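You operate a simulated robot arm through the tools that you are given. There is no shell and no other tool.

Carry out the task below with a simulated robot arm. There is one attempt and no reset: what you move stays moved.

## Task
Work both clogged brushes clean in the whiting box.
Fine: the red and the yellow one; keep them off the panels, put each back where it stood, shut the lid. Set down upright: red brush, yellow brush.

The check looks at the end state, three seconds after you hand in, the way a careful person would. Anything else that was tipped, shoved, dropped, spilled or broken makes it a failure. Lids that push on must go on centred and level and be pressed home; caps that screw on are set level and turned clockwise until they are tight.

## Robot
A 7-joint arm with a two-finger parallel gripper, fixed in place. Base frame: the origin is on the floor under the middle of its stand, x ahead of it, y to its left, z up; the work surface is at about z = 85. Lengths are in cm, angles in degrees, forces in N, time in s.
With the tool pointing down near the work surface it reaches from about 10 to 64 cm from the base axis. Its first joint turns from -66.0 to 66.0 degrees. Payload 1.57 kg.
The TCP is the grasp point between the finger pads, 3 cm short of the fingertips. In the tool frame z runs along the fingers and y along their closing line. The gripper opens to 8 cm. The fingers are 1.7 cm wide and 1.2 cm thick; the gripper's body (4 by 8.2 cm) begins 8 cm behind the TCP.
Orientation is that of the tool frame in the base frame, as a unit quaternion [w, x, y, z]. With the fingers straight down and closing along the base's y, the tool's x points along the base's -x, its y along +y and its z along -z.

## Interface
- The arm moves only by the tool arm_command. Its argument "series" is a list that holds one entry, the list of rows, each a list of 7 numbers: the opening, from 0 (shut) to 1 (fully open), then the shift along the tool's x, y, z in units of 40 mm (1.0 is 40 mm), then the turn, a rotation vector about the tool's x, y, z in units of 5 degrees (1.0 is 5 degrees). In form: [[[gripper, tx, ty, tz, ax, ay, az], ...]]. A call has 1 to 20 rows; each row shifts and turns the commanded pose from where the row before left it, along the tool's axes as they then stand. A call with a number of a shift or a turn outside -1 to 1 is refused whole. Rows are played at 5 a second. More than 5 cm and 8.6 degrees between two rows, or a gripper value outside its range, and nothing of the call is played. Where a pose cannot be reached the arm comes as near as it can. A force on the tool above 40 N (or 10 N above the force at the start of the call, whichever is more), or a blocked arm, ends the call early, and 0.2 s more pass. The fingers move at their own pace (about 7.2 cm/s each) and stop on an object; they squeeze with about 25 N. The grip force told is the motor's: it shows also when the fingers shut on nothing. Time passes only in rows, and 0.2 s behind the last, so rows that do not move let the fingers close. The reply holds the time, the measured pose of the TCP, the force on the tool along the base axes, the opening and the grip force, in the units named above and with some noise, with the torque about the TCP (base axes, N m) and any sound that the robot's microphone picked up.
- Cameras (640 x 400 px; columns grow to the right, rows downward): "scene" is fixed at [5.82, 43.04, 142.9]; the picture's right is [-0.75, -0.66, 0.00], its down [-0.34, 0.39, -0.85] and it looks along [0.57, -0.64, -0.52] (base axes); focal length 240 px, centre (320, 200). "wrist" rides on the gripper at [7.2, -0.7, -12.2] in the tool frame; the picture's right is [0.09, 1.00, 0.00], its down [-0.84, 0.08, -0.54] and it looks along [-0.54, 0.05, 0.84] (tool axes); focal length 238 px, centre (320, 200). There is no depth. A picture from a camera that has moved, and an enlarged one, comes with that camera's place and axes in the base frame and with its lens.
- camera(camera): a new picture of that camera. The clock stands still meanwhile.
- close_up(camera, box): a new picture of the part [left, top, right, bottom] of that camera's present view, enlarged. The clock stands still meanwhile.
- hand_in(): hands the job in; it is judged then, once.

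Nothing tells you positions but the pictures and the camera data. Unless the task says otherwise, let go and move clear before handing in.

The tools are called after "Request:" as a command line: name --argument value ..., lists and objects as JSON in quotes. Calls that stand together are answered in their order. arm_command: Moves the arm, as the interface text tells. Its arguments: {"type":"object","properties":{"series":{"type":"array"}},"required":["series"]} The other tools are called the same way: camera (camera) takes a picture; close_up (camera, box) takes an enlarged picture of a part of a camera's view; hand_in () hands the job in.

At the start:

```text
time_s: 0.0
eef_pos: [31.51, -3.57, 128.85]
orientation: [0.0, 0.0, 1.0, 0.0]
force: [-1.1, 0.7, 0.2]
torque: [-0.02, 0.0, -0.02]
finger_gap: 7.99
gripper_force: 0.1
```

scene: 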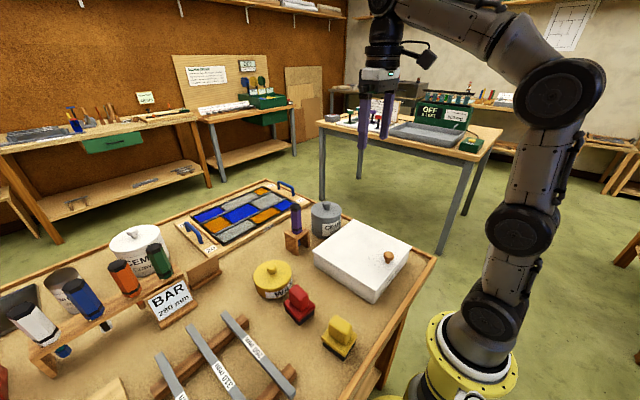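
wrist: 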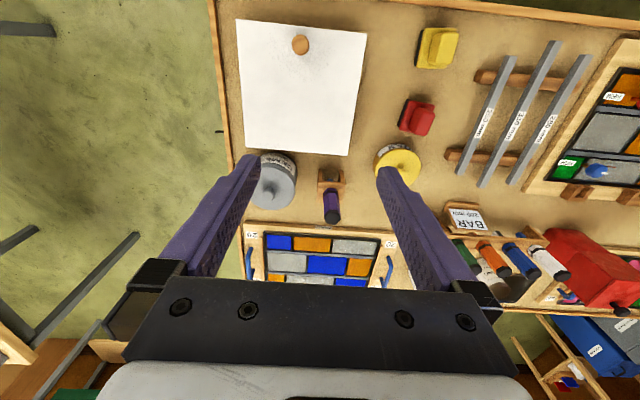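

I see a bench with a white box whose lid has a wooden knob (probably the whiting box), a red brush and a yellow brush near it, a yellow and a grey tin, and stained-glass panels. I'll look closer before moving.

Request:
close_up --camera "scene" --box '[240, 190, 440, 370]'

Request:
close_up --camera "wrist" --box '[210, 0, 490, 230]'

Request:
close_up --camera "scene" --box '[0, 180, 330, 400]'

Request:
close_up --camera "scene" --box '[0, 40, 330, 240]'

Request:
close_up --camera "scene" --box '[310, 40, 510, 180]'

```text
2.22 times, centred on (340, 280) of scene
camera zoom: at [5.82, 43.04, 142.9], right [-0.75, -0.66, 0.0], down [-0.34, 0.39, -0.85], along [0.57, -0.64, -0.52], focal length 534 px, centre (276, 22)
```

zoom: 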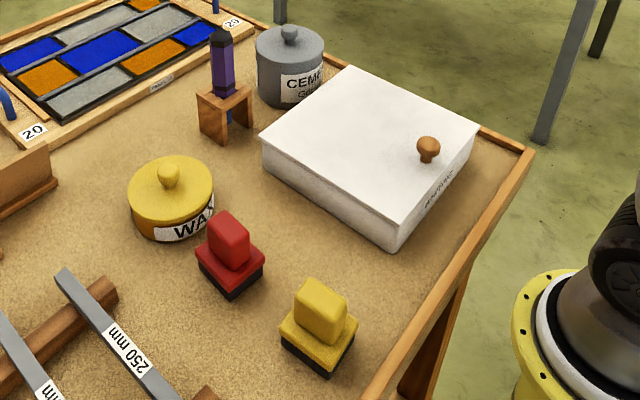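

```text
1.74 times, centred on (350, 115) of wrist
camera zoom: at [24.38, -4.23, 141.07], right [-0.09, 1.0, 0.0], down [0.84, 0.08, 0.54], along [0.54, 0.05, -0.84], focal length 414 px, centre (268, 348)
```

zoom: 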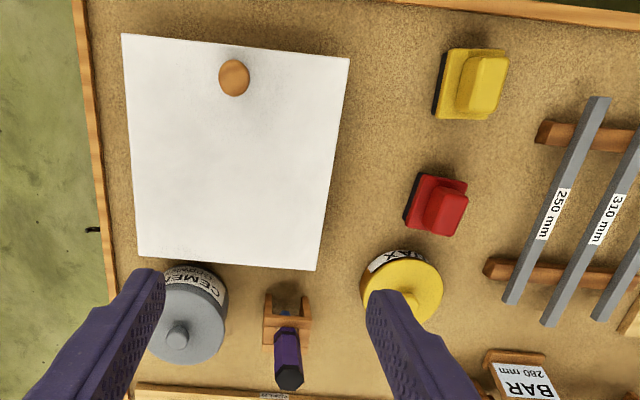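

```text
1.82 times, centred on (165, 290) of scene
camera zoom: at [5.82, 43.04, 142.9], right [-0.75, -0.66, 0.0], down [-0.34, 0.39, -0.85], along [0.57, -0.64, -0.52], focal length 437 px, centre (602, 36)
```

zoom: 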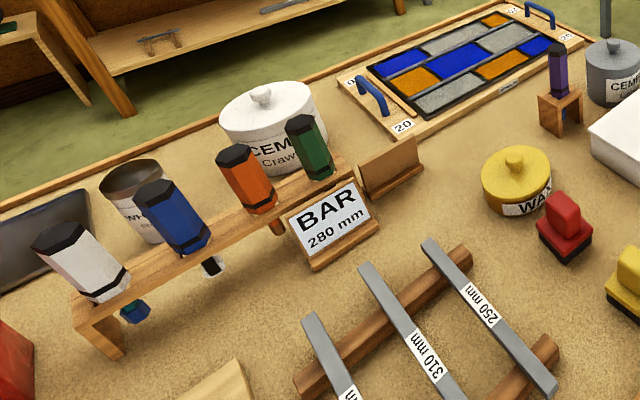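

```text
1.94 times, centred on (165, 140) of scene
camera zoom: at [5.82, 43.04, 142.9], right [-0.75, -0.66, 0.0], down [-0.34, 0.39, -0.85], along [0.57, -0.64, -0.52], focal length 466 px, centre (621, 316)
```

zoom: 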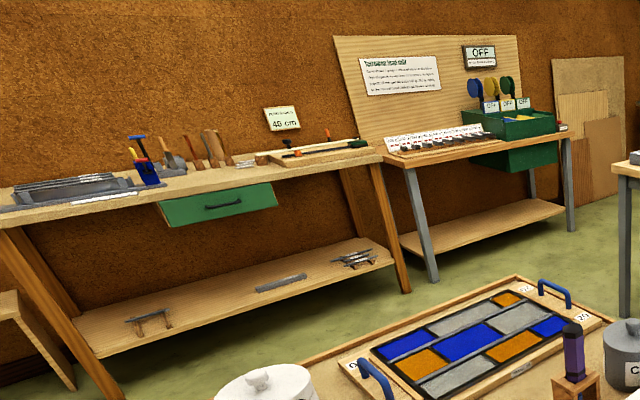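

```text
2.86 times, centred on (410, 110) of scene
camera zoom: at [5.82, 43.04, 142.9], right [-0.75, -0.66, 0.0], down [-0.34, 0.39, -0.85], along [0.57, -0.64, -0.52], focal length 686 px, centre (63, 457)
```

zoom: 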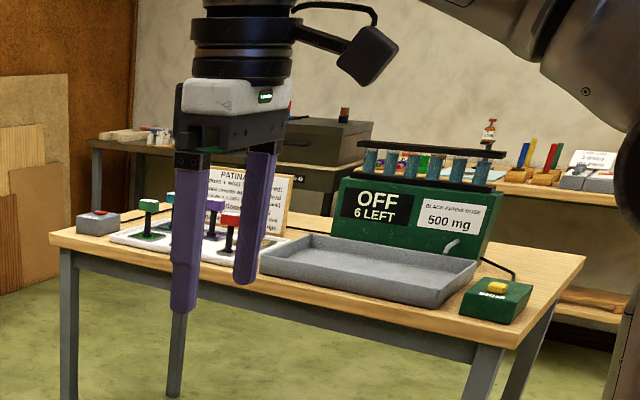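

The white box at about x 22–44, y −19–4 has a knob near its robot-side edge, so the lid is probably hinged at the far edge. I'll enlarge the lettering and details on the box and the brushes.

Request:
close_up --camera "scene" --box '[355, 235, 415, 305]'

Request:
close_up --camera "scene" --box '[275, 275, 365, 365]'

Request:
close_up --camera "scene" --box '[275, 195, 415, 295]'

Request:
close_up --camera "scene" --box '[180, 55, 300, 125]'

Request:
close_up --camera "wrist" --box '[220, 130, 420, 270]'

Request:
close_up --camera "scene" --box '[365, 80, 515, 160]'

```text
5.71 times, centred on (385, 270) of scene
camera zoom: at [5.82, 43.04, 142.9], right [-0.75, -0.66, 0.0], down [-0.34, 0.39, -0.85], along [0.57, -0.64, -0.52], focal length 1372 px, centre (-51, -200)
```

zoom: 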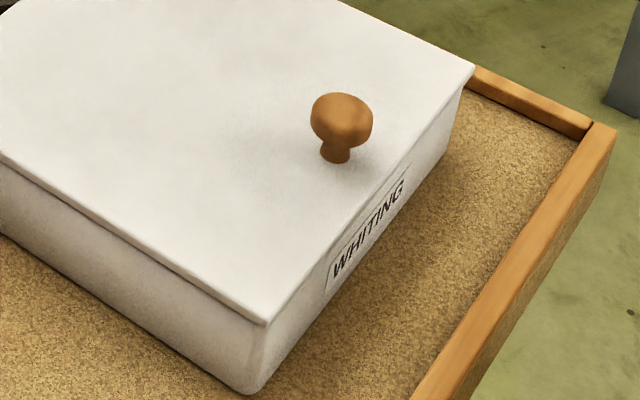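

```text
4.44 times, centred on (320, 320) of scene
camera zoom: at [5.82, 43.04, 142.9], right [-0.75, -0.66, 0.0], down [-0.34, 0.39, -0.85], along [0.57, -0.64, -0.52], focal length 1067 px, centre (320, -333)
```

zoom: 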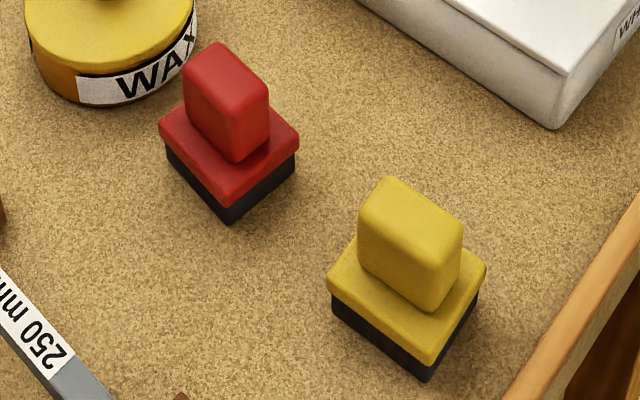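

```text
4.00 times, centred on (345, 245) of scene
camera zoom: at [5.82, 43.04, 142.9], right [-0.75, -0.66, 0.0], down [-0.34, 0.39, -0.85], along [0.57, -0.64, -0.52], focal length 960 px, centre (220, 20)
```

zoom: 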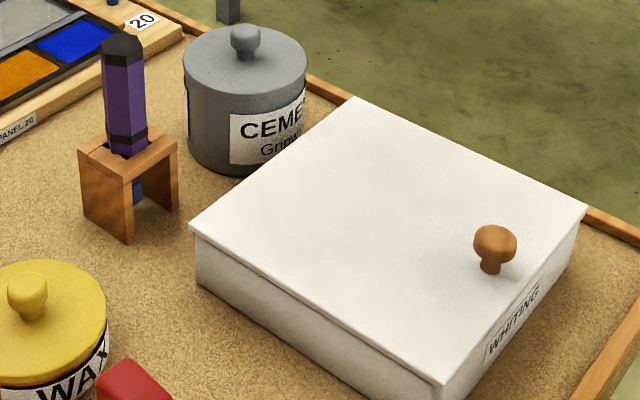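

```text
5.33 times, centred on (240, 90) of scene
camera zoom: at [5.82, 43.04, 142.9], right [-0.75, -0.66, 0.0], down [-0.34, 0.39, -0.85], along [0.57, -0.64, -0.52], focal length 1281 px, centre (747, 787)
```

zoom: 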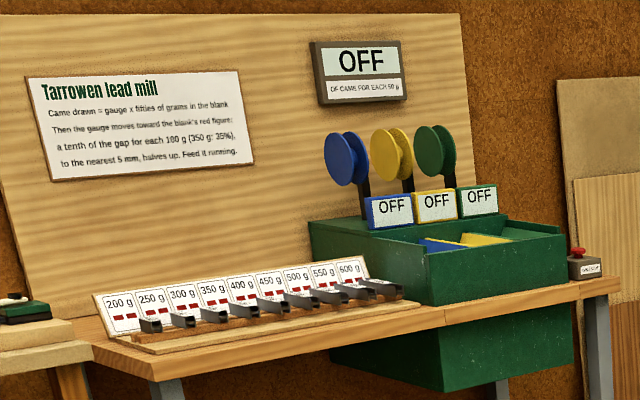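

```text
2.86 times, centred on (320, 200) of wrist
camera zoom: at [24.38, -4.23, 141.07], right [-0.09, 1.0, 0.0], down [0.84, 0.08, 0.54], along [0.54, 0.05, -0.84], focal length 681 px, centre (320, 200)
```

zoom: 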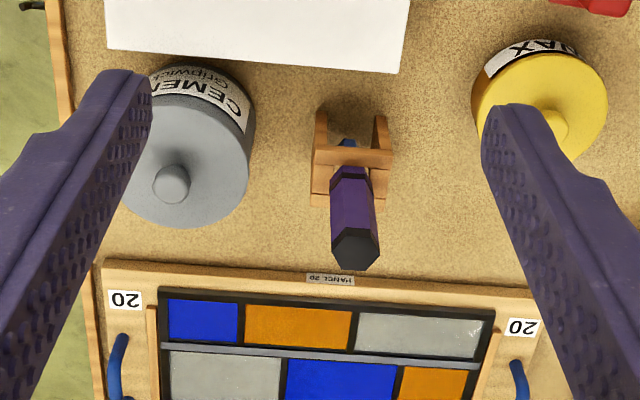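

```text
4.27 times, centred on (440, 120) of scene
camera zoom: at [5.82, 43.04, 142.9], right [-0.75, -0.66, 0.0], down [-0.34, 0.39, -0.85], along [0.57, -0.64, -0.52], focal length 1024 px, centre (-192, 541)
```

zoom: 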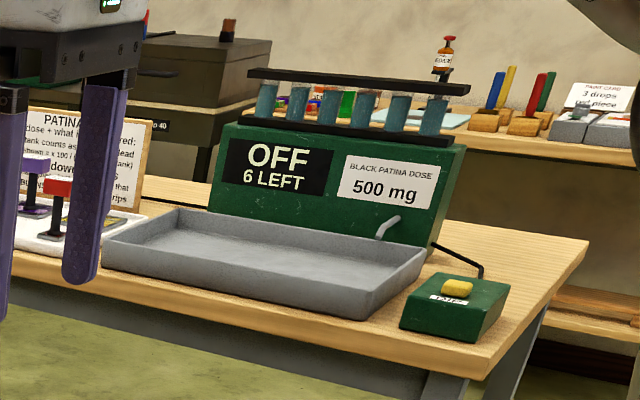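

The box is labelled WHITING. The red brush stands at about (35, 18) and the yellow one at about (23, 18). I'll move the arm over the brushes for a second, closer view to triangulate.

Request:
arm_command --series '[[[1, 0, 0.9, 0.45, 0, 0, 0], [1, 0, 0.9, 0.45, 0, 0, 0], [1, 0, 0.9, 0.45, 0, 0, 0], [1, 0, 0.9, 0.45, 0, 0, 0], [1, 0, 0.9, 0.45, 0, 0, 0], [1, 0, 0.9, 0.45, 0, 0, 0], [1, 0, 0, 0, 0, 0, 0]]]'

Request:
camera --camera "wrist"

Request:
camera --camera "scene"

```text
time_s: 1.6
eef_pos: [31.51, 18.18, 118.05]
orientation: [0.001, -0.001, 1.0, 0.0]
force: [-0.2, 0.6, -0.2]
torque: [-0.02, 0.02, 0.0]
finger_gap: 7.99
gripper_force: 0.0
```

```text
taken
camera wrist: at [24.42, 17.5, 130.27], right [-0.09, 1.0, 0.0], down [0.84, 0.08, 0.54], along [0.54, 0.05, -0.84], focal length 238 px, centre (320, 200)
```

wrist: 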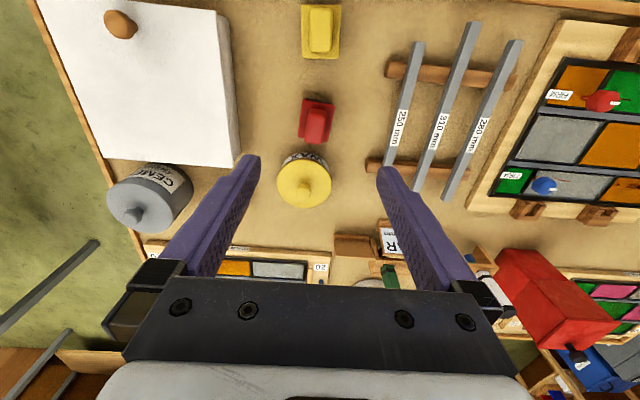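

```text
taken
```

scene: 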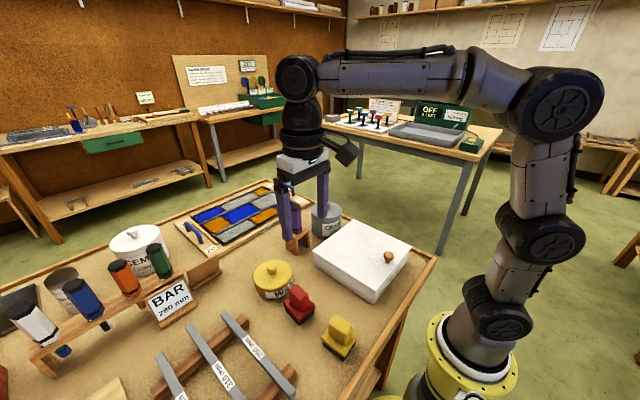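

Request:
close_up --camera "wrist" --box '[280, 0, 360, 50]'

Request:
close_up --camera "wrist" --box '[270, 80, 370, 150]'

Request:
close_up --camera "wrist" --box '[20, 0, 260, 170]'

```text
8.00 times, centred on (320, 25) of wrist
camera zoom: at [24.42, 17.5, 130.27], right [-0.09, 1.0, 0.0], down [0.84, 0.08, 0.54], along [0.54, 0.05, -0.84], focal length 1907 px, centre (320, 1600)
```

zoom: 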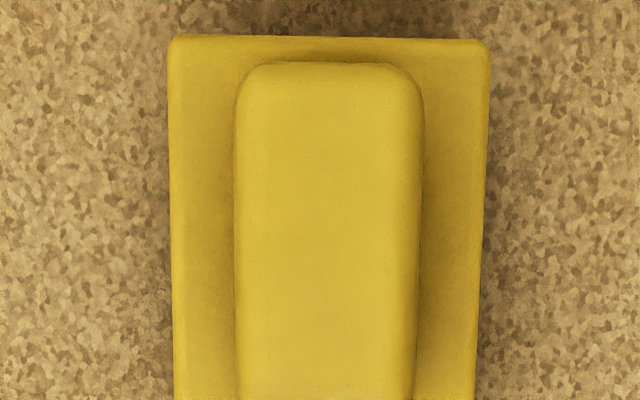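

```text
5.71 times, centred on (320, 115) of wrist
camera zoom: at [24.42, 17.5, 130.27], right [-0.09, 1.0, 0.0], down [0.84, 0.08, 0.54], along [0.54, 0.05, -0.84], focal length 1362 px, centre (320, 686)
```

zoom: 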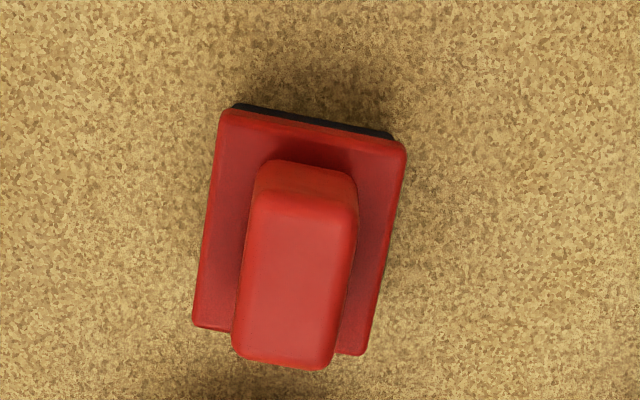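

```text
2.35 times, centred on (140, 85) of wrist
camera zoom: at [24.42, 17.5, 130.27], right [-0.09, 1.0, 0.0], down [0.84, 0.08, 0.54], along [0.54, 0.05, -0.84], focal length 561 px, centre (744, 471)
```

zoom: 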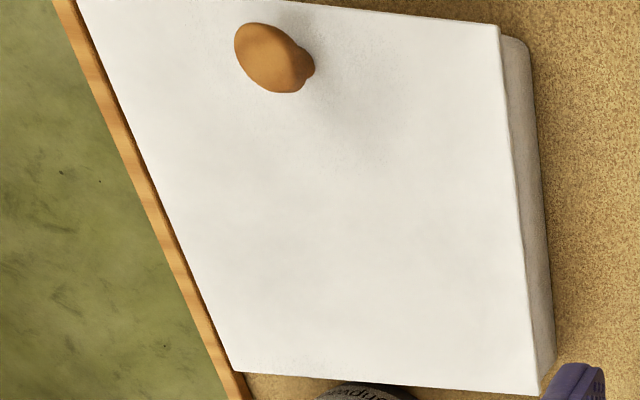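

The lid top sits at about z 90.5, with the knob at about (24.8, −8). The red brush is centred near (35.6, 17.8), yawed about −5°, and the yellow near (22.5, 17.4), yawed about +5°. I'll hover above the knob to check its position before gripping.

Request:
arm_command --series '[[[1, 0.21, -0.818, 0.53, 0, 0, 0], [1, 0.21, -0.818, 0.53, 0, 0, 0], [1, 0.21, -0.818, 0.53, 0, 0, 0], [1, 0.21, -0.818, 0.53, 0, 0, 0], [1, 0.21, -0.818, 0.53, 0, 0, 0], [1, 0.21, -0.818, 0.53, 0, 0, 0], [1, 0.21, -0.818, 0.53, 0, 0, 0], [1, 0.21, -0.818, 0.53, 0, 0, 0], [1, 0, 0, 0, 0, 0, 0]]]'

Request:
camera --camera "wrist"

Request:
camera --camera "scene"

```text
time_s: 3.6
eef_pos: [24.88, -8.1, 101.24]
orientation: [0.0, -0.001, 1.0, 0.0]
force: [0.1, 0.1, 0.5]
torque: [-0.01, 0.02, 0.01]
finger_gap: 7.98
gripper_force: 0.2
```

```text
taken
camera wrist: at [17.65, -8.84, 113.41], right [-0.09, 1.0, 0.0], down [0.84, 0.08, 0.54], along [0.54, 0.05, -0.84], focal length 238 px, centre (320, 200)
```

wrist: 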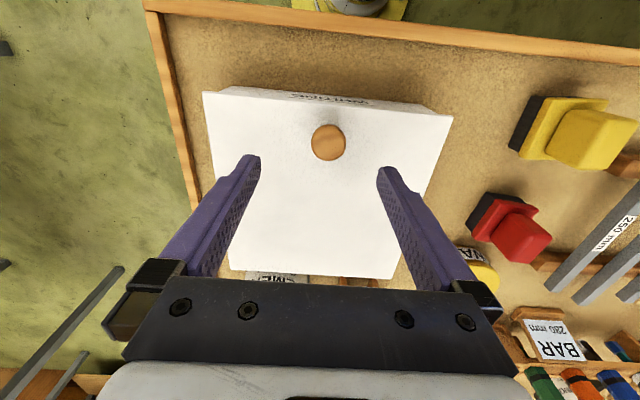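

```text
taken
```

scene: 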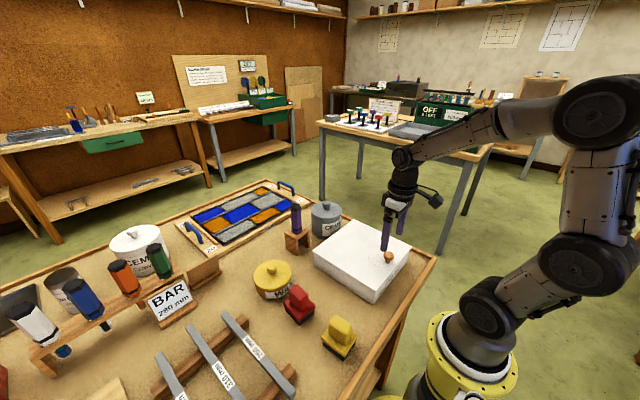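

Request:
close_up --camera "wrist" --box '[270, 90, 390, 190]'

Request:
close_up --camera "scene" --box '[360, 180, 440, 300]'

```text
4.00 times, centred on (330, 140) of wrist
camera zoom: at [17.65, -8.84, 113.41], right [-0.09, 1.0, 0.0], down [0.84, 0.08, 0.54], along [0.54, 0.05, -0.84], focal length 953 px, centre (280, 440)
```

zoom: 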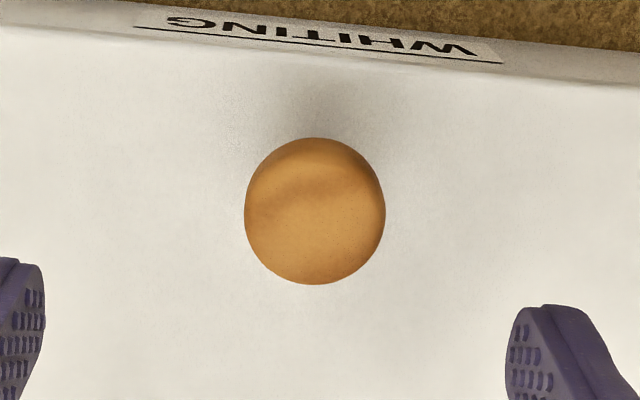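

```text
3.33 times, centred on (400, 240) of scene
camera zoom: at [5.82, 43.03, 142.9], right [-0.75, -0.66, 0.0], down [-0.34, 0.39, -0.85], along [0.57, -0.64, -0.52], focal length 800 px, centre (53, 67)
```

zoom: 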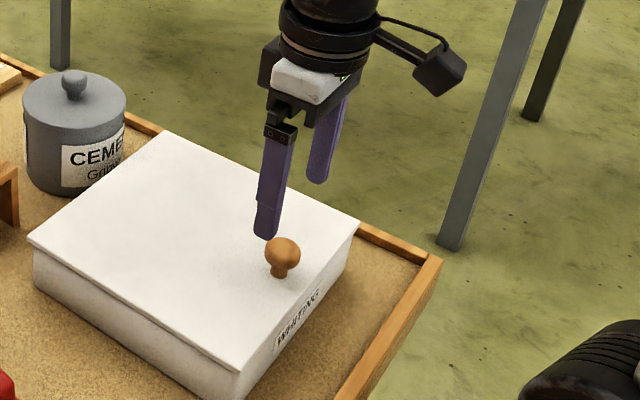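

The knob head is about 3 cm across and centred near (24.6, −7.4), about 2.5 cm above the lid. I'll lower with the tips just above the lid and close on the knob.

Request:
arm_command --series '[[[1, 0.07, 0.16, 0.4, 0, 0, 0], [1, 0, 0, 0.5, 0, 0, 0], [1, 0, 0, 0.4, 0, 0, 0], [1, 0, 0, 0.3, 0, 0, 0], [1, 0, 0, 0.06, 0, 0, 0], [1, 0, 0, 0, 0, 0, 0]]]'

Request:
close_up --camera "scene" --box '[360, 200, 430, 300]'

Request:
camera --camera "wrist"

```text
time_s: 5.0
eef_pos: [24.62, -7.44, 94.52]
orientation: [0.0, 0.001, 1.0, 0.0]
force: [0.3, -0.1, -0.4]
torque: [0.02, 0.0, -0.01]
finger_gap: 7.99
gripper_force: 0.0
```

```text
4.00 times, centred on (395, 250) of scene
camera zoom: at [5.82, 43.04, 142.9], right [-0.75, -0.66, 0.0], down [-0.34, 0.39, -0.85], along [0.57, -0.64, -0.52], focal length 960 px, centre (20, 0)
```

zoom: 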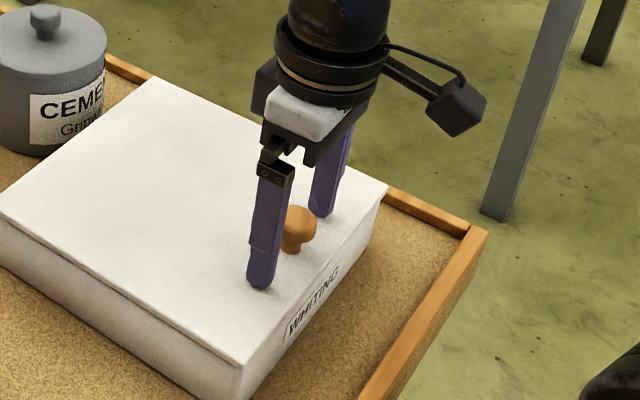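

```text
taken
camera wrist: at [17.36, -8.13, 106.68], right [-0.09, 1.0, 0.0], down [0.84, 0.08, 0.54], along [0.54, 0.05, -0.84], focal length 238 px, centre (320, 200)
```

wrist: 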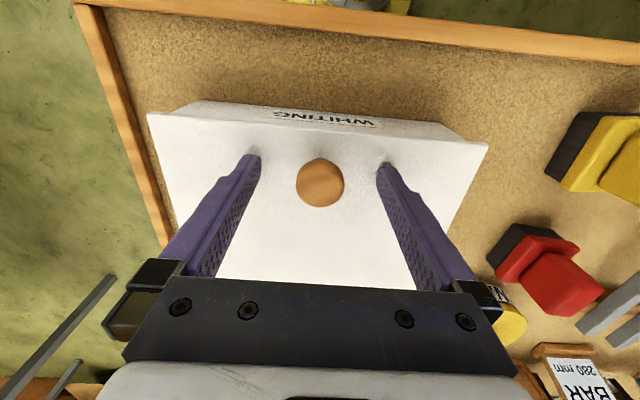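

The fingers straddle the knob with their tips just above the lid. I'll close on it.

Request:
arm_command --series '[[[0, -0.04, 0, 0, 0, 0, 0], [0, 0, 0, 0, 0, 0, 0], [0, 0, 0, 0, 0, 0, 0], [0, 0, 0, 0, 0, 0, 0], [0, 0, 0, 0, 0, 0, 0]]]'

Request:
close_up --camera "scene" --box '[360, 200, 430, 300]'

```text
time_s: 6.2
eef_pos: [24.69, -7.4, 94.41]
orientation: [0.0, -0.001, 1.0, 0.0]
force: [0.2, 1.9, -0.4]
torque: [-0.02, 0.08, -0.01]
finger_gap: 2.92
gripper_force: 38.8
```

```text
4.00 times, centred on (395, 250) of scene
camera zoom: at [5.82, 43.04, 142.9], right [-0.75, -0.66, 0.0], down [-0.34, 0.39, -0.85], along [0.57, -0.64, -0.52], focal length 960 px, centre (20, 0)
```

zoom: 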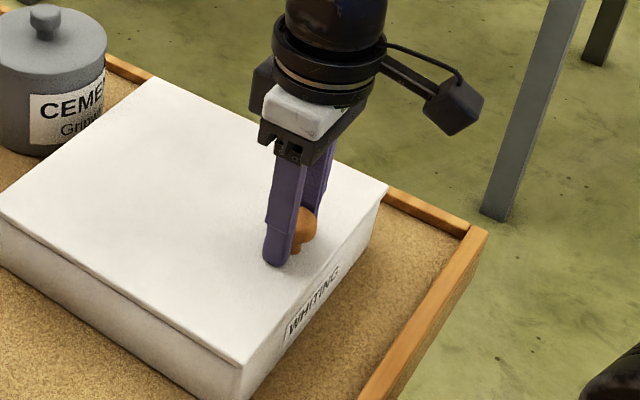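

The knob is held. I'll raise it 2 cm along the arc a far-edge hinge would give and check that the lid is really hinged.

Request:
arm_command --series '[[[0, 0, 0, -0.12, 0, 0, 0], [0, -0.03, 0, -0.13, 0, 0, 0], [0, -0.03, 0, -0.13, 0, 0, 0], [0, -0.045, 0, -0.13, 0, 0, 0], [0, 0, 0, 0, 0, 0, 0]]]'

Request:
close_up --camera "scene" --box '[300, 190, 440, 310]'

Request:
camera --camera "wrist"

```text
time_s: 7.4
eef_pos: [24.95, -7.47, 96.46]
orientation: [-0.002, 0.0, 1.0, 0.001]
force: [-4.7, -1.1, -6.3]
torque: [0.01, 1.13, 0.01]
finger_gap: 2.92
gripper_force: 38.7
```

```text
3.33 times, centred on (370, 250) of scene
camera zoom: at [5.81, 43.04, 142.9], right [-0.75, -0.66, 0.0], down [-0.34, 0.39, -0.85], along [0.57, -0.64, -0.52], focal length 800 px, centre (153, 33)
```

zoom: 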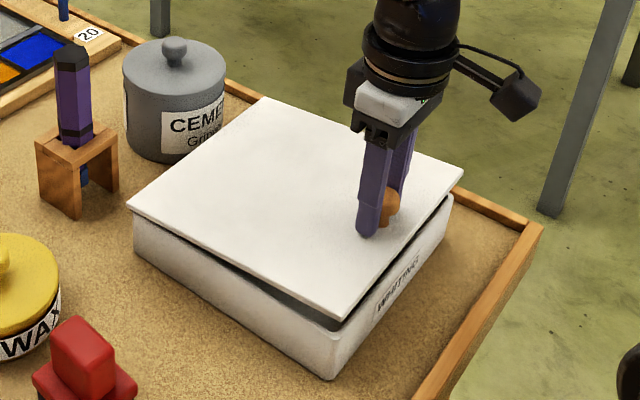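

```text
taken
camera wrist: at [17.9, -8.15, 108.7], right [-0.09, 1.0, 0.0], down [0.84, 0.08, 0.54], along [0.54, 0.05, -0.84], focal length 238 px, centre (320, 200)
```

wrist: 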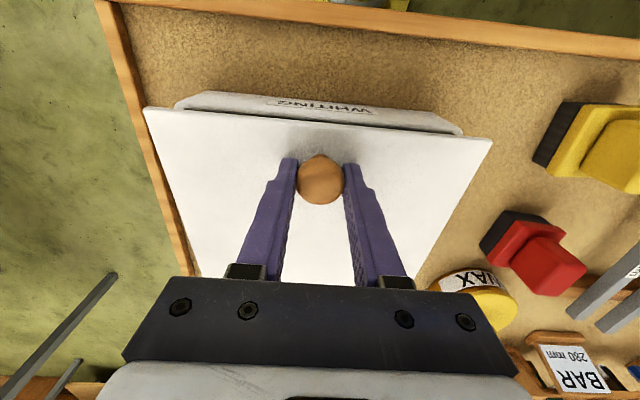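

The lid hinges at its far edge, and holding the tool upright builds up torque on the knob. I'll tilt the tool to match and keep following the arc.

Request:
arm_command --series '[[[0, -0.04, 0, 0, 0, 0.6, 0], [0, -0.03, 0, 0, 0, 0.6, 0], [0, 0, 0, 0, 0, 0, 0], [0, -0.0643, 0, -0.2563, 0, 0.6, 0], [0, -0.0643, 0, -0.2563, 0, 0.6, 0], [0, -0.0643, 0, -0.2563, 0, 0.6, 0], [0, 0, 0, 0, 0, 0, 0]]]'

Request:
close_up --camera "scene" --box '[280, 150, 460, 310]'

```text
time_s: 9.0
eef_pos: [26.55, -7.42, 99.5]
orientation: [-0.134, 0.0, 0.991, 0.0]
force: [-18.8, 1.0, 6.4]
torque: [-0.04, 0.4, 0.01]
finger_gap: 2.9
gripper_force: 38.9
```

```text
2.50 times, centred on (370, 230) of scene
camera zoom: at [5.76, 43.04, 142.9], right [-0.75, -0.66, 0.0], down [-0.34, 0.39, -0.85], along [0.57, -0.64, -0.52], focal length 600 px, centre (195, 125)
```

zoom: 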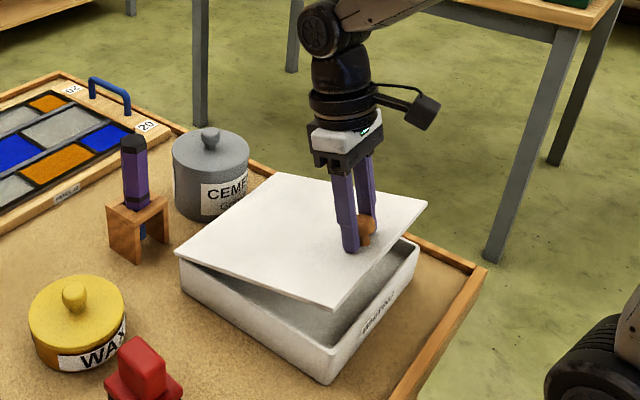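

The lid follows, but there is −19 N along x, so my assumed hinge is a little too high or too close. I'll back off slightly in x and read the force again.

Request:
arm_command --series '[[[0, 0.06, 0, 0, 0, 0, 0], [0, 0, 0, 0, 0, 0, 0]]]'

```text
time_s: 9.6
eef_pos: [26.42, -7.43, 99.4]
orientation: [-0.129, 0.0, 0.992, 0.0]
force: [-0.4, 1.7, -8.1]
torque: [0.0, 1.12, 0.02]
finger_gap: 2.92
gripper_force: 38.8
```

The force has cleared, which puts the hinge at about (44.8, 90.25). I'll follow the refined arc.

Request:
arm_command --series '[[[0, -0.0613, 0, -0.2612, 0, 0.6, 0], [0, -0.0613, 0, -0.2612, 0, 0.6, 0], [0, -0.0613, 0, -0.2612, 0, 0.6, 0], [0, -0.0613, 0, -0.2612, 0, 0.6, 0], [0, -0.0613, 0, -0.2612, 0, 0.6, 0], [0, 0, 0, 0, 0, 0, 0]]]'

Request:
close_up --camera "scene" --box '[260, 110, 460, 310]'

```text
time_s: 11.0
eef_pos: [29.49, -7.52, 103.84]
orientation: [-0.259, 0.0, 0.966, -0.001]
force: [-1.5, 3.1, -3.4]
torque: [-0.02, 0.56, -0.03]
finger_gap: 2.89
gripper_force: 38.7
```

```text
2.00 times, centred on (360, 210) of scene
camera zoom: at [5.82, 43.04, 142.9], right [-0.75, -0.66, 0.0], down [-0.34, 0.39, -0.85], along [0.57, -0.64, -0.52], focal length 480 px, centre (240, 180)
```

zoom: 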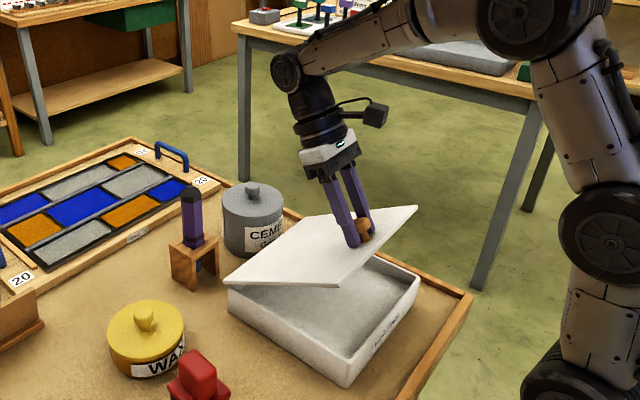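

The lid is at about 30° with low forces. I'll continue along the same arc.

Request:
arm_command --series '[[[0, -0.0613, 0, -0.2612, 0, 0.6, 0], [0, -0.0613, 0, -0.2612, 0, 0.6, 0], [0, -0.0613, 0, -0.2612, 0, 0.6, 0], [0, -0.0613, 0, -0.2612, 0, 0.6, 0], [0, -0.0613, 0, -0.2612, 0, 0.6, 0], [0, 0, 0, 0, 0, 0, 0]]]'

Request:
close_up --camera "scene" --box '[220, 70, 460, 310]'

```text
time_s: 12.4
eef_pos: [33.47, -7.47, 107.3]
orientation: [-0.384, 0.001, 0.923, 0.001]
force: [-3.1, 1.3, -1.0]
torque: [0.03, 0.56, -0.06]
finger_gap: 2.89
gripper_force: 38.6
```

```text
1.67 times, centred on (340, 190) of scene
camera zoom: at [5.81, 43.04, 142.9], right [-0.75, -0.66, 0.0], down [-0.34, 0.39, -0.85], along [0.57, -0.64, -0.52], focal length 400 px, centre (287, 217)
```

zoom: 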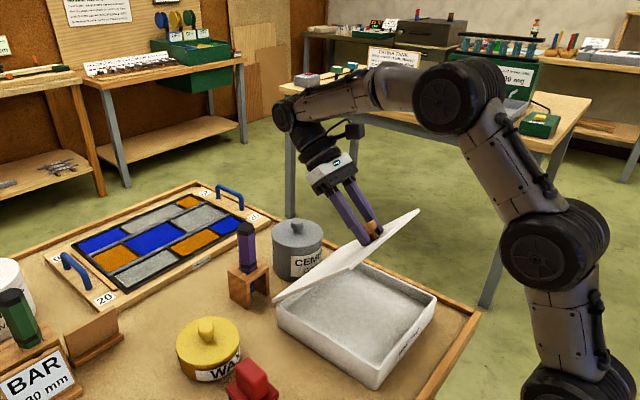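

At 45° everything is still fine. I'll continue to about 60°.

Request:
arm_command --series '[[[0, -0.0613, 0, -0.2612, 0, 0.6, 0], [0, -0.0613, 0, -0.2612, 0, 0.6, 0], [0, -0.0613, 0, -0.2612, 0, 0.6, 0], [0, -0.0613, 0, -0.2612, 0, 0.6, 0], [0, -0.0613, 0, -0.2612, 0, 0.6, 0], [0, 0, 0, 0, 0, 0, 0]]]'

Request:
close_up --camera "scene" --box '[220, 70, 460, 310]'

```text
time_s: 13.8
eef_pos: [32.24, -7.25, 102.9]
orientation: [-0.5, -0.001, 0.866, 0.0]
force: [2.0, 0.7, -3.6]
torque: [0.04, -0.07, -0.06]
finger_gap: 0.0
gripper_force: 20.8
out of reach, approached as far as the arm can: row 1, 2, 3, 4, 5
```

```text
1.67 times, centred on (340, 190) of scene
camera zoom: at [5.82, 43.04, 142.9], right [-0.75, -0.66, 0.0], down [-0.34, 0.39, -0.85], along [0.57, -0.64, -0.52], focal length 400 px, centre (287, 217)
```

zoom: 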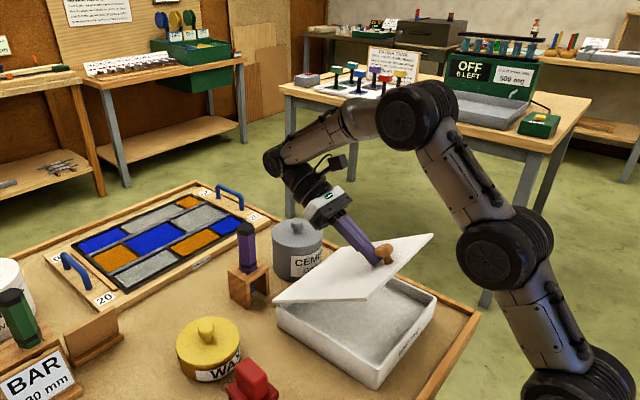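

The arm reached its tilt limit and slipped off the knob partway. I'll look closely at what's holding the lid now.

Request:
close_up --camera "scene" --box '[330, 170, 420, 240]'

Request:
camera --camera "wrist"

```text
5.71 times, centred on (375, 205) of scene
camera zoom: at [5.82, 43.04, 142.9], right [-0.75, -0.66, 0.0], down [-0.34, 0.39, -0.85], along [0.57, -0.64, -0.52], focal length 1372 px, centre (6, 171)
```

zoom: 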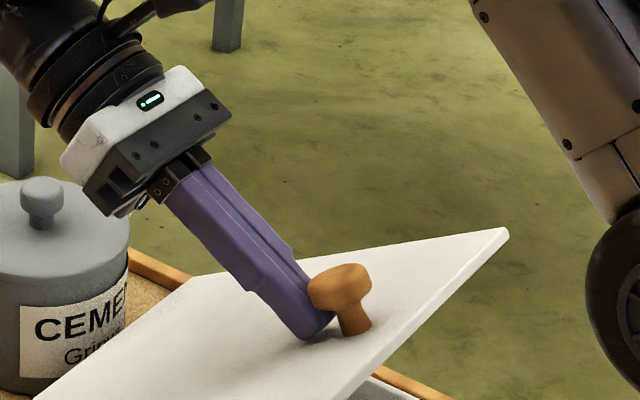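

```text
taken
camera wrist: at [39.25, -7.83, 115.28], right [-0.05, 1.0, 0.08], down [0.89, 0.08, -0.46], along [-0.46, 0.05, -0.89], focal length 238 px, centre (320, 200)
```

wrist: 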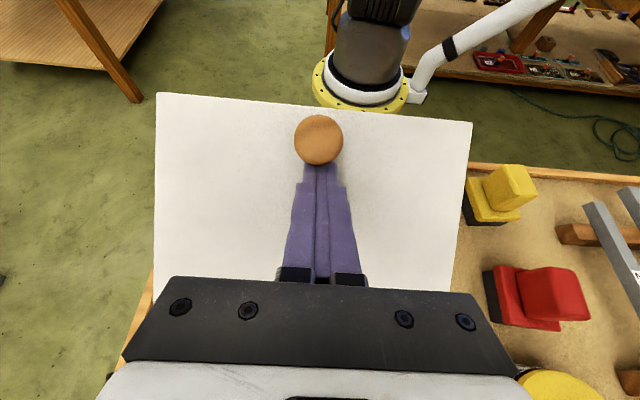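

The closed fingertips have hooked under the knob head and are holding the lid at about 35°. I'll send a null row to see whether the commanded pose still lies out of reach before lowering it gently.

Request:
arm_command --series '[[[0, 0, 0, 0, 0, 0, 0]]]'

```text
time_s: 14.2
eef_pos: [32.25, -7.3, 103.15]
orientation: [-0.5, -0.001, 0.866, 0.0]
force: [2.5, 2.3, -4.3]
torque: [0.02, -0.1, -0.08]
finger_gap: 0.0
gripper_force: 21.4
```

The commanded pose is reachable again. I'll reverse the arc with the same hook relation to lower the lid gently, stopping before it seats.

Request:
arm_command --series '[[[0, -0.063, 0, 0.2265, 0, -0.6, 0], [0, -0.063, 0, 0.2265, 0, -0.6, 0], [0, -0.063, 0, 0.2265, 0, -0.6, 0], [0, -0.063, 0, 0.2265, 0, -0.6, 0], [0, 0, 0, 0, 0, 0, 0]]]'

Request:
close_up --camera "scene" --box '[280, 130, 440, 310]'

```text
time_s: 15.4
eef_pos: [29.9, -7.26, 100.27]
orientation: [-0.405, 0.0, 0.914, 0.0]
force: [12.3, 2.0, -6.1]
torque: [0.03, -0.31, 0.01]
finger_gap: 0.0
gripper_force: 21.1
```

```text
2.22 times, centred on (360, 220) of scene
camera zoom: at [5.86, 43.04, 142.89], right [-0.75, -0.66, 0.0], down [-0.34, 0.39, -0.85], along [0.57, -0.64, -0.52], focal length 534 px, centre (231, 156)
```

zoom: 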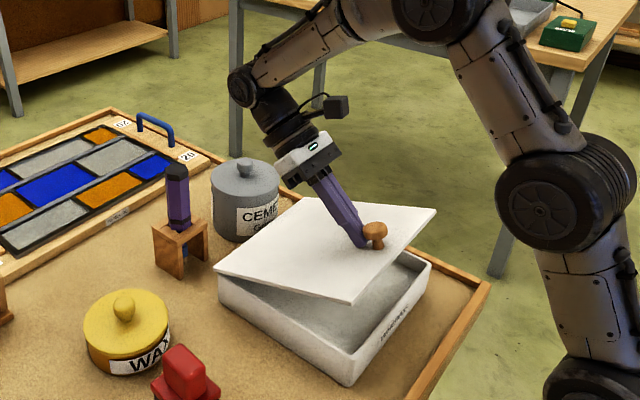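

The lid follows down smoothly, with a small pull toward −x. I'll ease that and keep lowering.

Request:
arm_command --series '[[[0, -0.025, 0, -0.025, 0, 0, 0], [0, -0.068, 0, 0.222, 0, -0.6, 0], [0, -0.068, 0, 0.222, 0, -0.6, 0], [0, -0.068, 0, 0.222, 0, -0.6, 0], [0, -0.068, 0, 0.222, 0, -0.6, 0], [0, 0, 0, 0, 0, 0, 0]]]'

Request:
close_up --camera "scene" --box '[280, 130, 440, 310]'

```text
time_s: 16.8
eef_pos: [28.34, -7.14, 96.87]
orientation: [-0.309, -0.001, 0.951, 0.0]
force: [0.4, -0.6, -0.3]
torque: [0.0, 0.04, 0.04]
finger_gap: 0.0
gripper_force: 21.5
```

```text
2.22 times, centred on (360, 220) of scene
camera zoom: at [5.81, 43.04, 142.9], right [-0.75, -0.66, 0.0], down [-0.34, 0.39, -0.85], along [0.57, -0.64, -0.52], focal length 534 px, centre (231, 156)
```

zoom: 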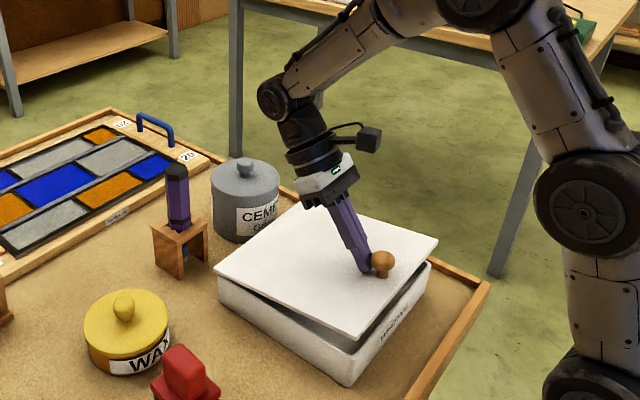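

The force dropped to zero but the lid still looks slightly open. I'll let a little time pass to see whether it stays up on its own.

Request:
arm_command --series '[[[0, 0, 0, 0, 0, 0, 0], [0, 0, 0, 0, 0, 0, 0]]]'

Request:
close_up --camera "scene" --box '[300, 190, 440, 310]'

Request:
camera --camera "wrist"

```text
time_s: 17.4
eef_pos: [28.3, -7.12, 96.84]
orientation: [-0.309, 0.0, 0.951, 0.0]
force: [0.7, 0.5, -0.3]
torque: [0.02, -0.01, -0.01]
finger_gap: 0.0
gripper_force: 21.6
```

```text
3.33 times, centred on (370, 250) of scene
camera zoom: at [5.82, 43.04, 142.9], right [-0.75, -0.66, 0.0], down [-0.34, 0.39, -0.85], along [0.57, -0.64, -0.52], focal length 800 px, centre (153, 33)
```

zoom: 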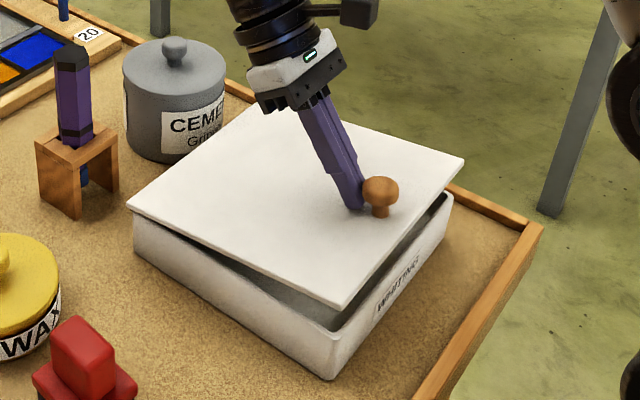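

```text
taken
camera wrist: at [29.68, -7.87, 110.96], right [-0.07, 1.0, 0.05], down [1.0, 0.08, -0.05], along [-0.06, 0.05, -1.0], focal length 238 px, centre (320, 200)
```

wrist: 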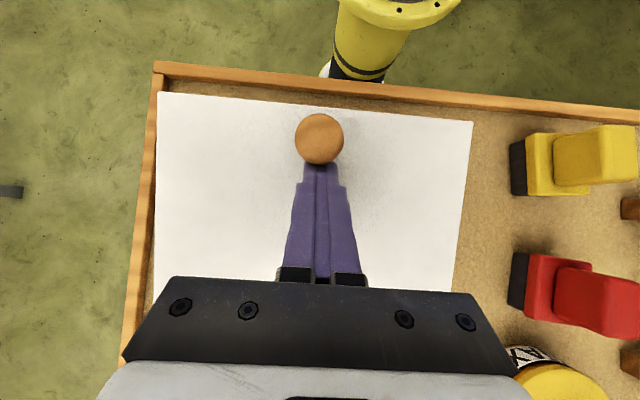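

The lid is holding itself at about 7° with no load on the tool, so the hinge has friction and stays where left. I'll back the fingers out from under the knob and regrip with a better wrist angle.

Request:
arm_command --series '[[[0, -0.2, 0, -0.145, 0, 0, 0], [0, -0.2, 0, -0.145, 0, 0, 0], [0, 0, 0, -0.5, 0, 0, 0], [0, 0, 0, -0.8, 0, 0, 0], [0, 0, 0, -0.8, 0, 0, 0], [0, 0, 0, 0, 0, 0, 0]]]'

Request:
close_up --camera "scene" --box '[280, 170, 440, 310]'

```text
time_s: 18.8
eef_pos: [35.23, -7.21, 103.71]
orientation: [-0.309, 0.0, 0.951, 0.0]
force: [-0.2, -0.3, -0.3]
torque: [0.03, 0.02, 0.02]
finger_gap: 0.01
gripper_force: 21.7
```

```text
2.86 times, centred on (360, 240) of scene
camera zoom: at [5.82, 43.04, 142.9], right [-0.75, -0.66, 0.0], down [-0.34, 0.39, -0.85], along [0.57, -0.64, -0.52], focal length 686 px, centre (206, 86)
```

zoom: 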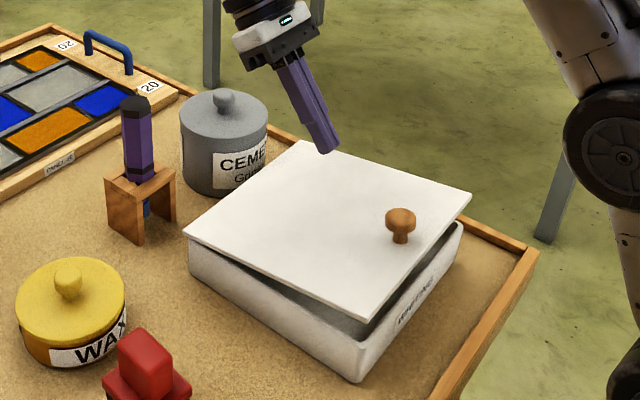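

The lid stays put. I'll bring the tool upright, open the fingers and hover over the knob again.

Request:
arm_command --series '[[[0, 0, 0, 0, 0, -0.9, 0], [0, 0, 0, 0, 0, -0.9, 0], [0, 0, 0, 0, 0, -0.9, 0], [0, 0, 0, 0, 0, -0.9, 0], [0, 0, 0, 0, 0, -0.9, 0], [0, 0, 0, 0, 0, -0.9, 0], [0, 0, 0, 0, 0, -0.9, 0], [0, 0, 0, 0, 0, -0.9, 0], [1, 0.6, 0, 0, 0, 0, 0], [1, 0.6, 0, 0, 0, 0, 0], [1, 0.6, 0, 0, 0, 0, 0], [1, 0.6, 0, 0, 0, 0, 0], [1, 0, 0, 0, 0, 0, 0]]]'

Request:
camera --camera "wrist"

Request:
close_up --camera "scene" --box '[320, 180, 440, 300]'

```text
time_s: 21.6
eef_pos: [25.6, -7.3, 103.63]
orientation: [0.0, 0.0, 1.0, 0.0]
force: [-0.7, -0.2, -0.1]
torque: [0.01, 0.03, 0.01]
finger_gap: 8.0
gripper_force: 0.1
```

```text
taken
camera wrist: at [18.43, -7.92, 115.79], right [-0.09, 1.0, 0.0], down [0.84, 0.08, 0.54], along [0.54, 0.05, -0.84], focal length 238 px, centre (320, 200)
```

wrist: 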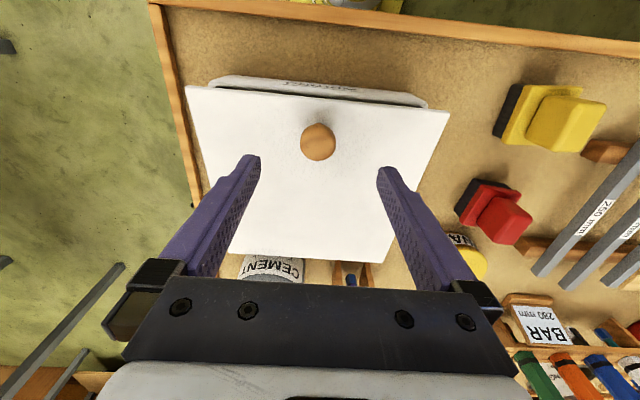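

```text
3.33 times, centred on (380, 240) of scene
camera zoom: at [5.81, 43.04, 142.9], right [-0.75, -0.66, 0.0], down [-0.34, 0.39, -0.85], along [0.57, -0.64, -0.52], focal length 800 px, centre (120, 67)
```

zoom: 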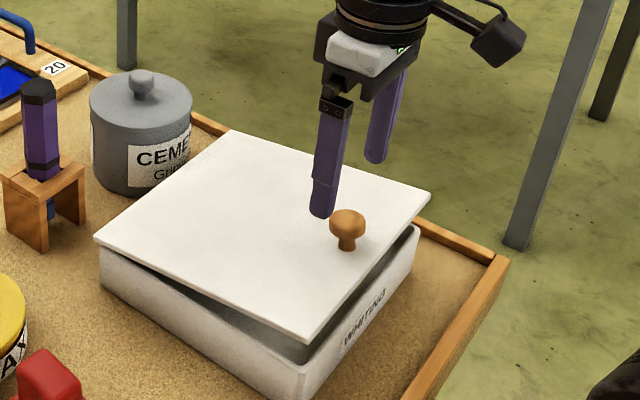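

The knob head is now at about (25.3, −7.45, 95.8). I'll lean the tool back 15° for more rotation range, descend and grip.

Request:
arm_command --series '[[[1, 0, 0, 0, 0, -1, 0], [1, 0, 0, 0, 0, -1, 0], [1, 0, 0, 0, 0, -1, 0], [1, 0.58, -0.04, 0, 0, 0, 0], [1, 0, 0, 0.5, 0, 0, 0], [1, 0, 0, 0.5, 0, 0, 0], [1, 0, 0, 0.3, 0, 0, 0], [1, 0, 0, 0.2, 0, 0, 0], [1, 0, 0, 0, 0, 0, 0]]]'

Request:
camera --camera "wrist"

Request:
close_up --camera "scene" --box '[340, 180, 440, 280]'

```text
time_s: 23.6
eef_pos: [25.0, -7.41, 97.26]
orientation: [0.13, 0.0, 0.991, 0.0]
force: [0.2, 0.3, 0.6]
torque: [-0.02, -0.03, -0.01]
finger_gap: 8.0
gripper_force: 0.0
```

```text
taken
camera wrist: at [14.87, -8.05, 107.1], right [-0.09, 1.0, -0.02], down [0.67, 0.08, 0.74], along [0.74, 0.05, -0.67], focal length 238 px, centre (320, 200)
```

wrist: 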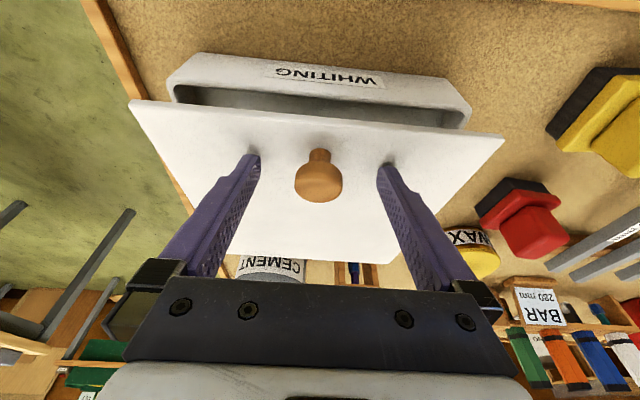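

```text
4.00 times, centred on (390, 230) of scene
camera zoom: at [5.82, 43.04, 142.9], right [-0.75, -0.66, 0.0], down [-0.34, 0.39, -0.85], along [0.57, -0.64, -0.52], focal length 960 px, centre (40, 80)
```

zoom: 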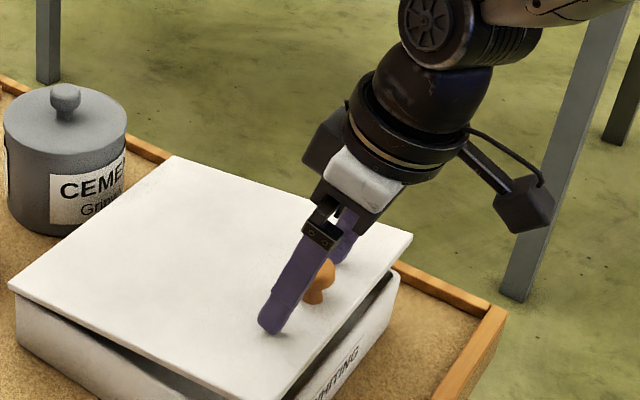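

The fingers are centred on the knob head. I'll close and then follow the arc up.

Request:
arm_command --series '[[[0, 0, 0, 0, 0, 0, 0], [0, 0, 0, 0, 0, 0, 0], [0, 0, 0, 0, 0, 0, 0], [0, 0, 0, 0, 0, 0, 0], [0, 0, 0, 0, 0, 0, 0]]]'

```text
time_s: 24.8
eef_pos: [24.89, -7.53, 97.28]
orientation: [0.13, 0.0, 0.992, -0.001]
force: [-3.4, -16.9, -2.0]
torque: [-0.2, 0.25, -0.03]
finger_gap: 2.91
gripper_force: 39.2
```

Request:
arm_command --series '[[[0, 0, -0.03, 0, 0, 0, 0], [0, 0, 0, 0, 0, 0, 0]]]'

```text
time_s: 25.4
eef_pos: [24.98, -7.53, 97.34]
orientation: [0.131, 0.0, 0.991, 0.001]
force: [1.1, 0.8, -0.3]
torque: [0.05, -0.24, 0.09]
finger_gap: 2.91
gripper_force: 39.0
```

The side force is gone. I'll follow the arc with the new tool angle.

Request:
arm_command --series '[[[0, -0.1625, 0, -0.222, 0, 0.6, 0], [0, -0.1625, 0, -0.222, 0, 0.6, 0], [0, -0.1625, 0, -0.222, 0, 0.6, 0], [0, -0.1625, 0, -0.222, 0, 0.6, 0], [0, -0.1625, 0, -0.222, 0, 0.6, 0], [0, 0, 0, 0, 0, 0, 0]]]'

```text
time_s: 26.8
eef_pos: [27.24, -7.53, 102.03]
orientation: [-0.001, 0.0, 1.0, 0.0]
force: [-4.5, 1.9, -2.2]
torque: [0.01, 0.73, -0.04]
finger_gap: 2.92
gripper_force: 39.4
```

Request:
arm_command --series '[[[0, -0.1625, 0, -0.222, 0, 0.6, 0], [0, -0.1625, 0, -0.222, 0, 0.6, 0], [0, -0.1625, 0, -0.222, 0, 0.6, 0], [0, -0.1625, 0, -0.222, 0, 0.6, 0], [0, -0.1625, 0, -0.222, 0, 0.6, 0], [0, 0, 0, 0, 0, 0, 0]]]'

Request:
close_up --camera "scene" --box '[240, 80, 460, 310]'

```text
time_s: 28.2
eef_pos: [31.07, -7.48, 106.23]
orientation: [-0.132, -0.001, 0.991, -0.001]
force: [-13.8, -1.5, 7.1]
torque: [-0.03, 1.07, -0.01]
finger_gap: 2.9
gripper_force: 38.8
```

```text
1.74 times, centred on (350, 195) of scene
camera zoom: at [5.77, 43.03, 142.9], right [-0.75, -0.66, 0.0], down [-0.34, 0.39, -0.85], along [0.57, -0.64, -0.52], focal length 418 px, centre (268, 209)
```

zoom: 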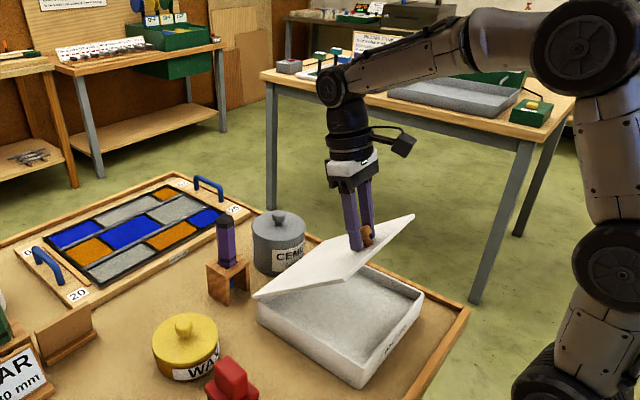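

The lid is at about 38°, slightly compressed toward the hinge. I'll relax outward a little and carry on.

Request:
arm_command --series '[[[0, 0.045, 0, -0.02, 0, 0, 0], [0, -0.155, 0, -0.224, 0, 0.6, 0], [0, -0.155, 0, -0.224, 0, 0.6, 0], [0, -0.155, 0, -0.224, 0, 0.6, 0], [0, -0.155, 0, -0.224, 0, 0.6, 0], [0, 0, 0, 0, 0, 0, 0]]]'

```text
time_s: 29.6
eef_pos: [34.64, -7.49, 108.66]
orientation: [-0.233, 0.0, 0.972, 0.0]
force: [11.8, -5.7, -28.8]
torque: [-0.01, 0.42, 0.05]
finger_gap: 2.92
gripper_force: 38.9
```

Request:
arm_command --series '[[[0, -0.046, 0, 0.02, 0, 0, 0], [0, 0, 0, 0, 0, 0, 0]]]'

```text
time_s: 30.2
eef_pos: [34.66, -7.49, 108.78]
orientation: [-0.233, 0.0, 0.973, 0.0]
force: [6.7, -3.4, -16.8]
torque: [-0.02, 0.23, 0.03]
finger_gap: 2.9
gripper_force: 39.1
```

Request:
arm_command --series '[[[0, -0.05, 0, 0.022, 0, 0, 0], [0, 0, 0, 0, 0, 0, 0]]]'

Request:
close_up --camera "scene" --box '[240, 80, 460, 310]'

```text
time_s: 30.8
eef_pos: [34.61, -7.46, 108.86]
orientation: [-0.232, 0.0, 0.973, 0.0]
force: [-3.2, -1.9, 4.0]
torque: [0.02, -0.04, 0.03]
finger_gap: 2.94
gripper_force: 38.5
```

```text
1.74 times, centred on (350, 195) of scene
camera zoom: at [5.8, 43.03, 142.9], right [-0.75, -0.66, 0.0], down [-0.34, 0.39, -0.85], along [0.57, -0.64, -0.52], focal length 418 px, centre (268, 209)
```

zoom: 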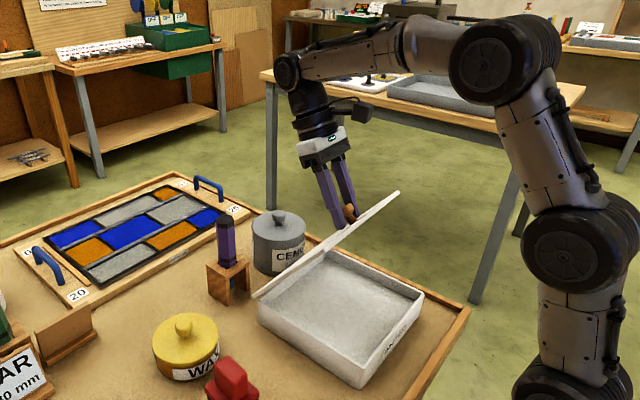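

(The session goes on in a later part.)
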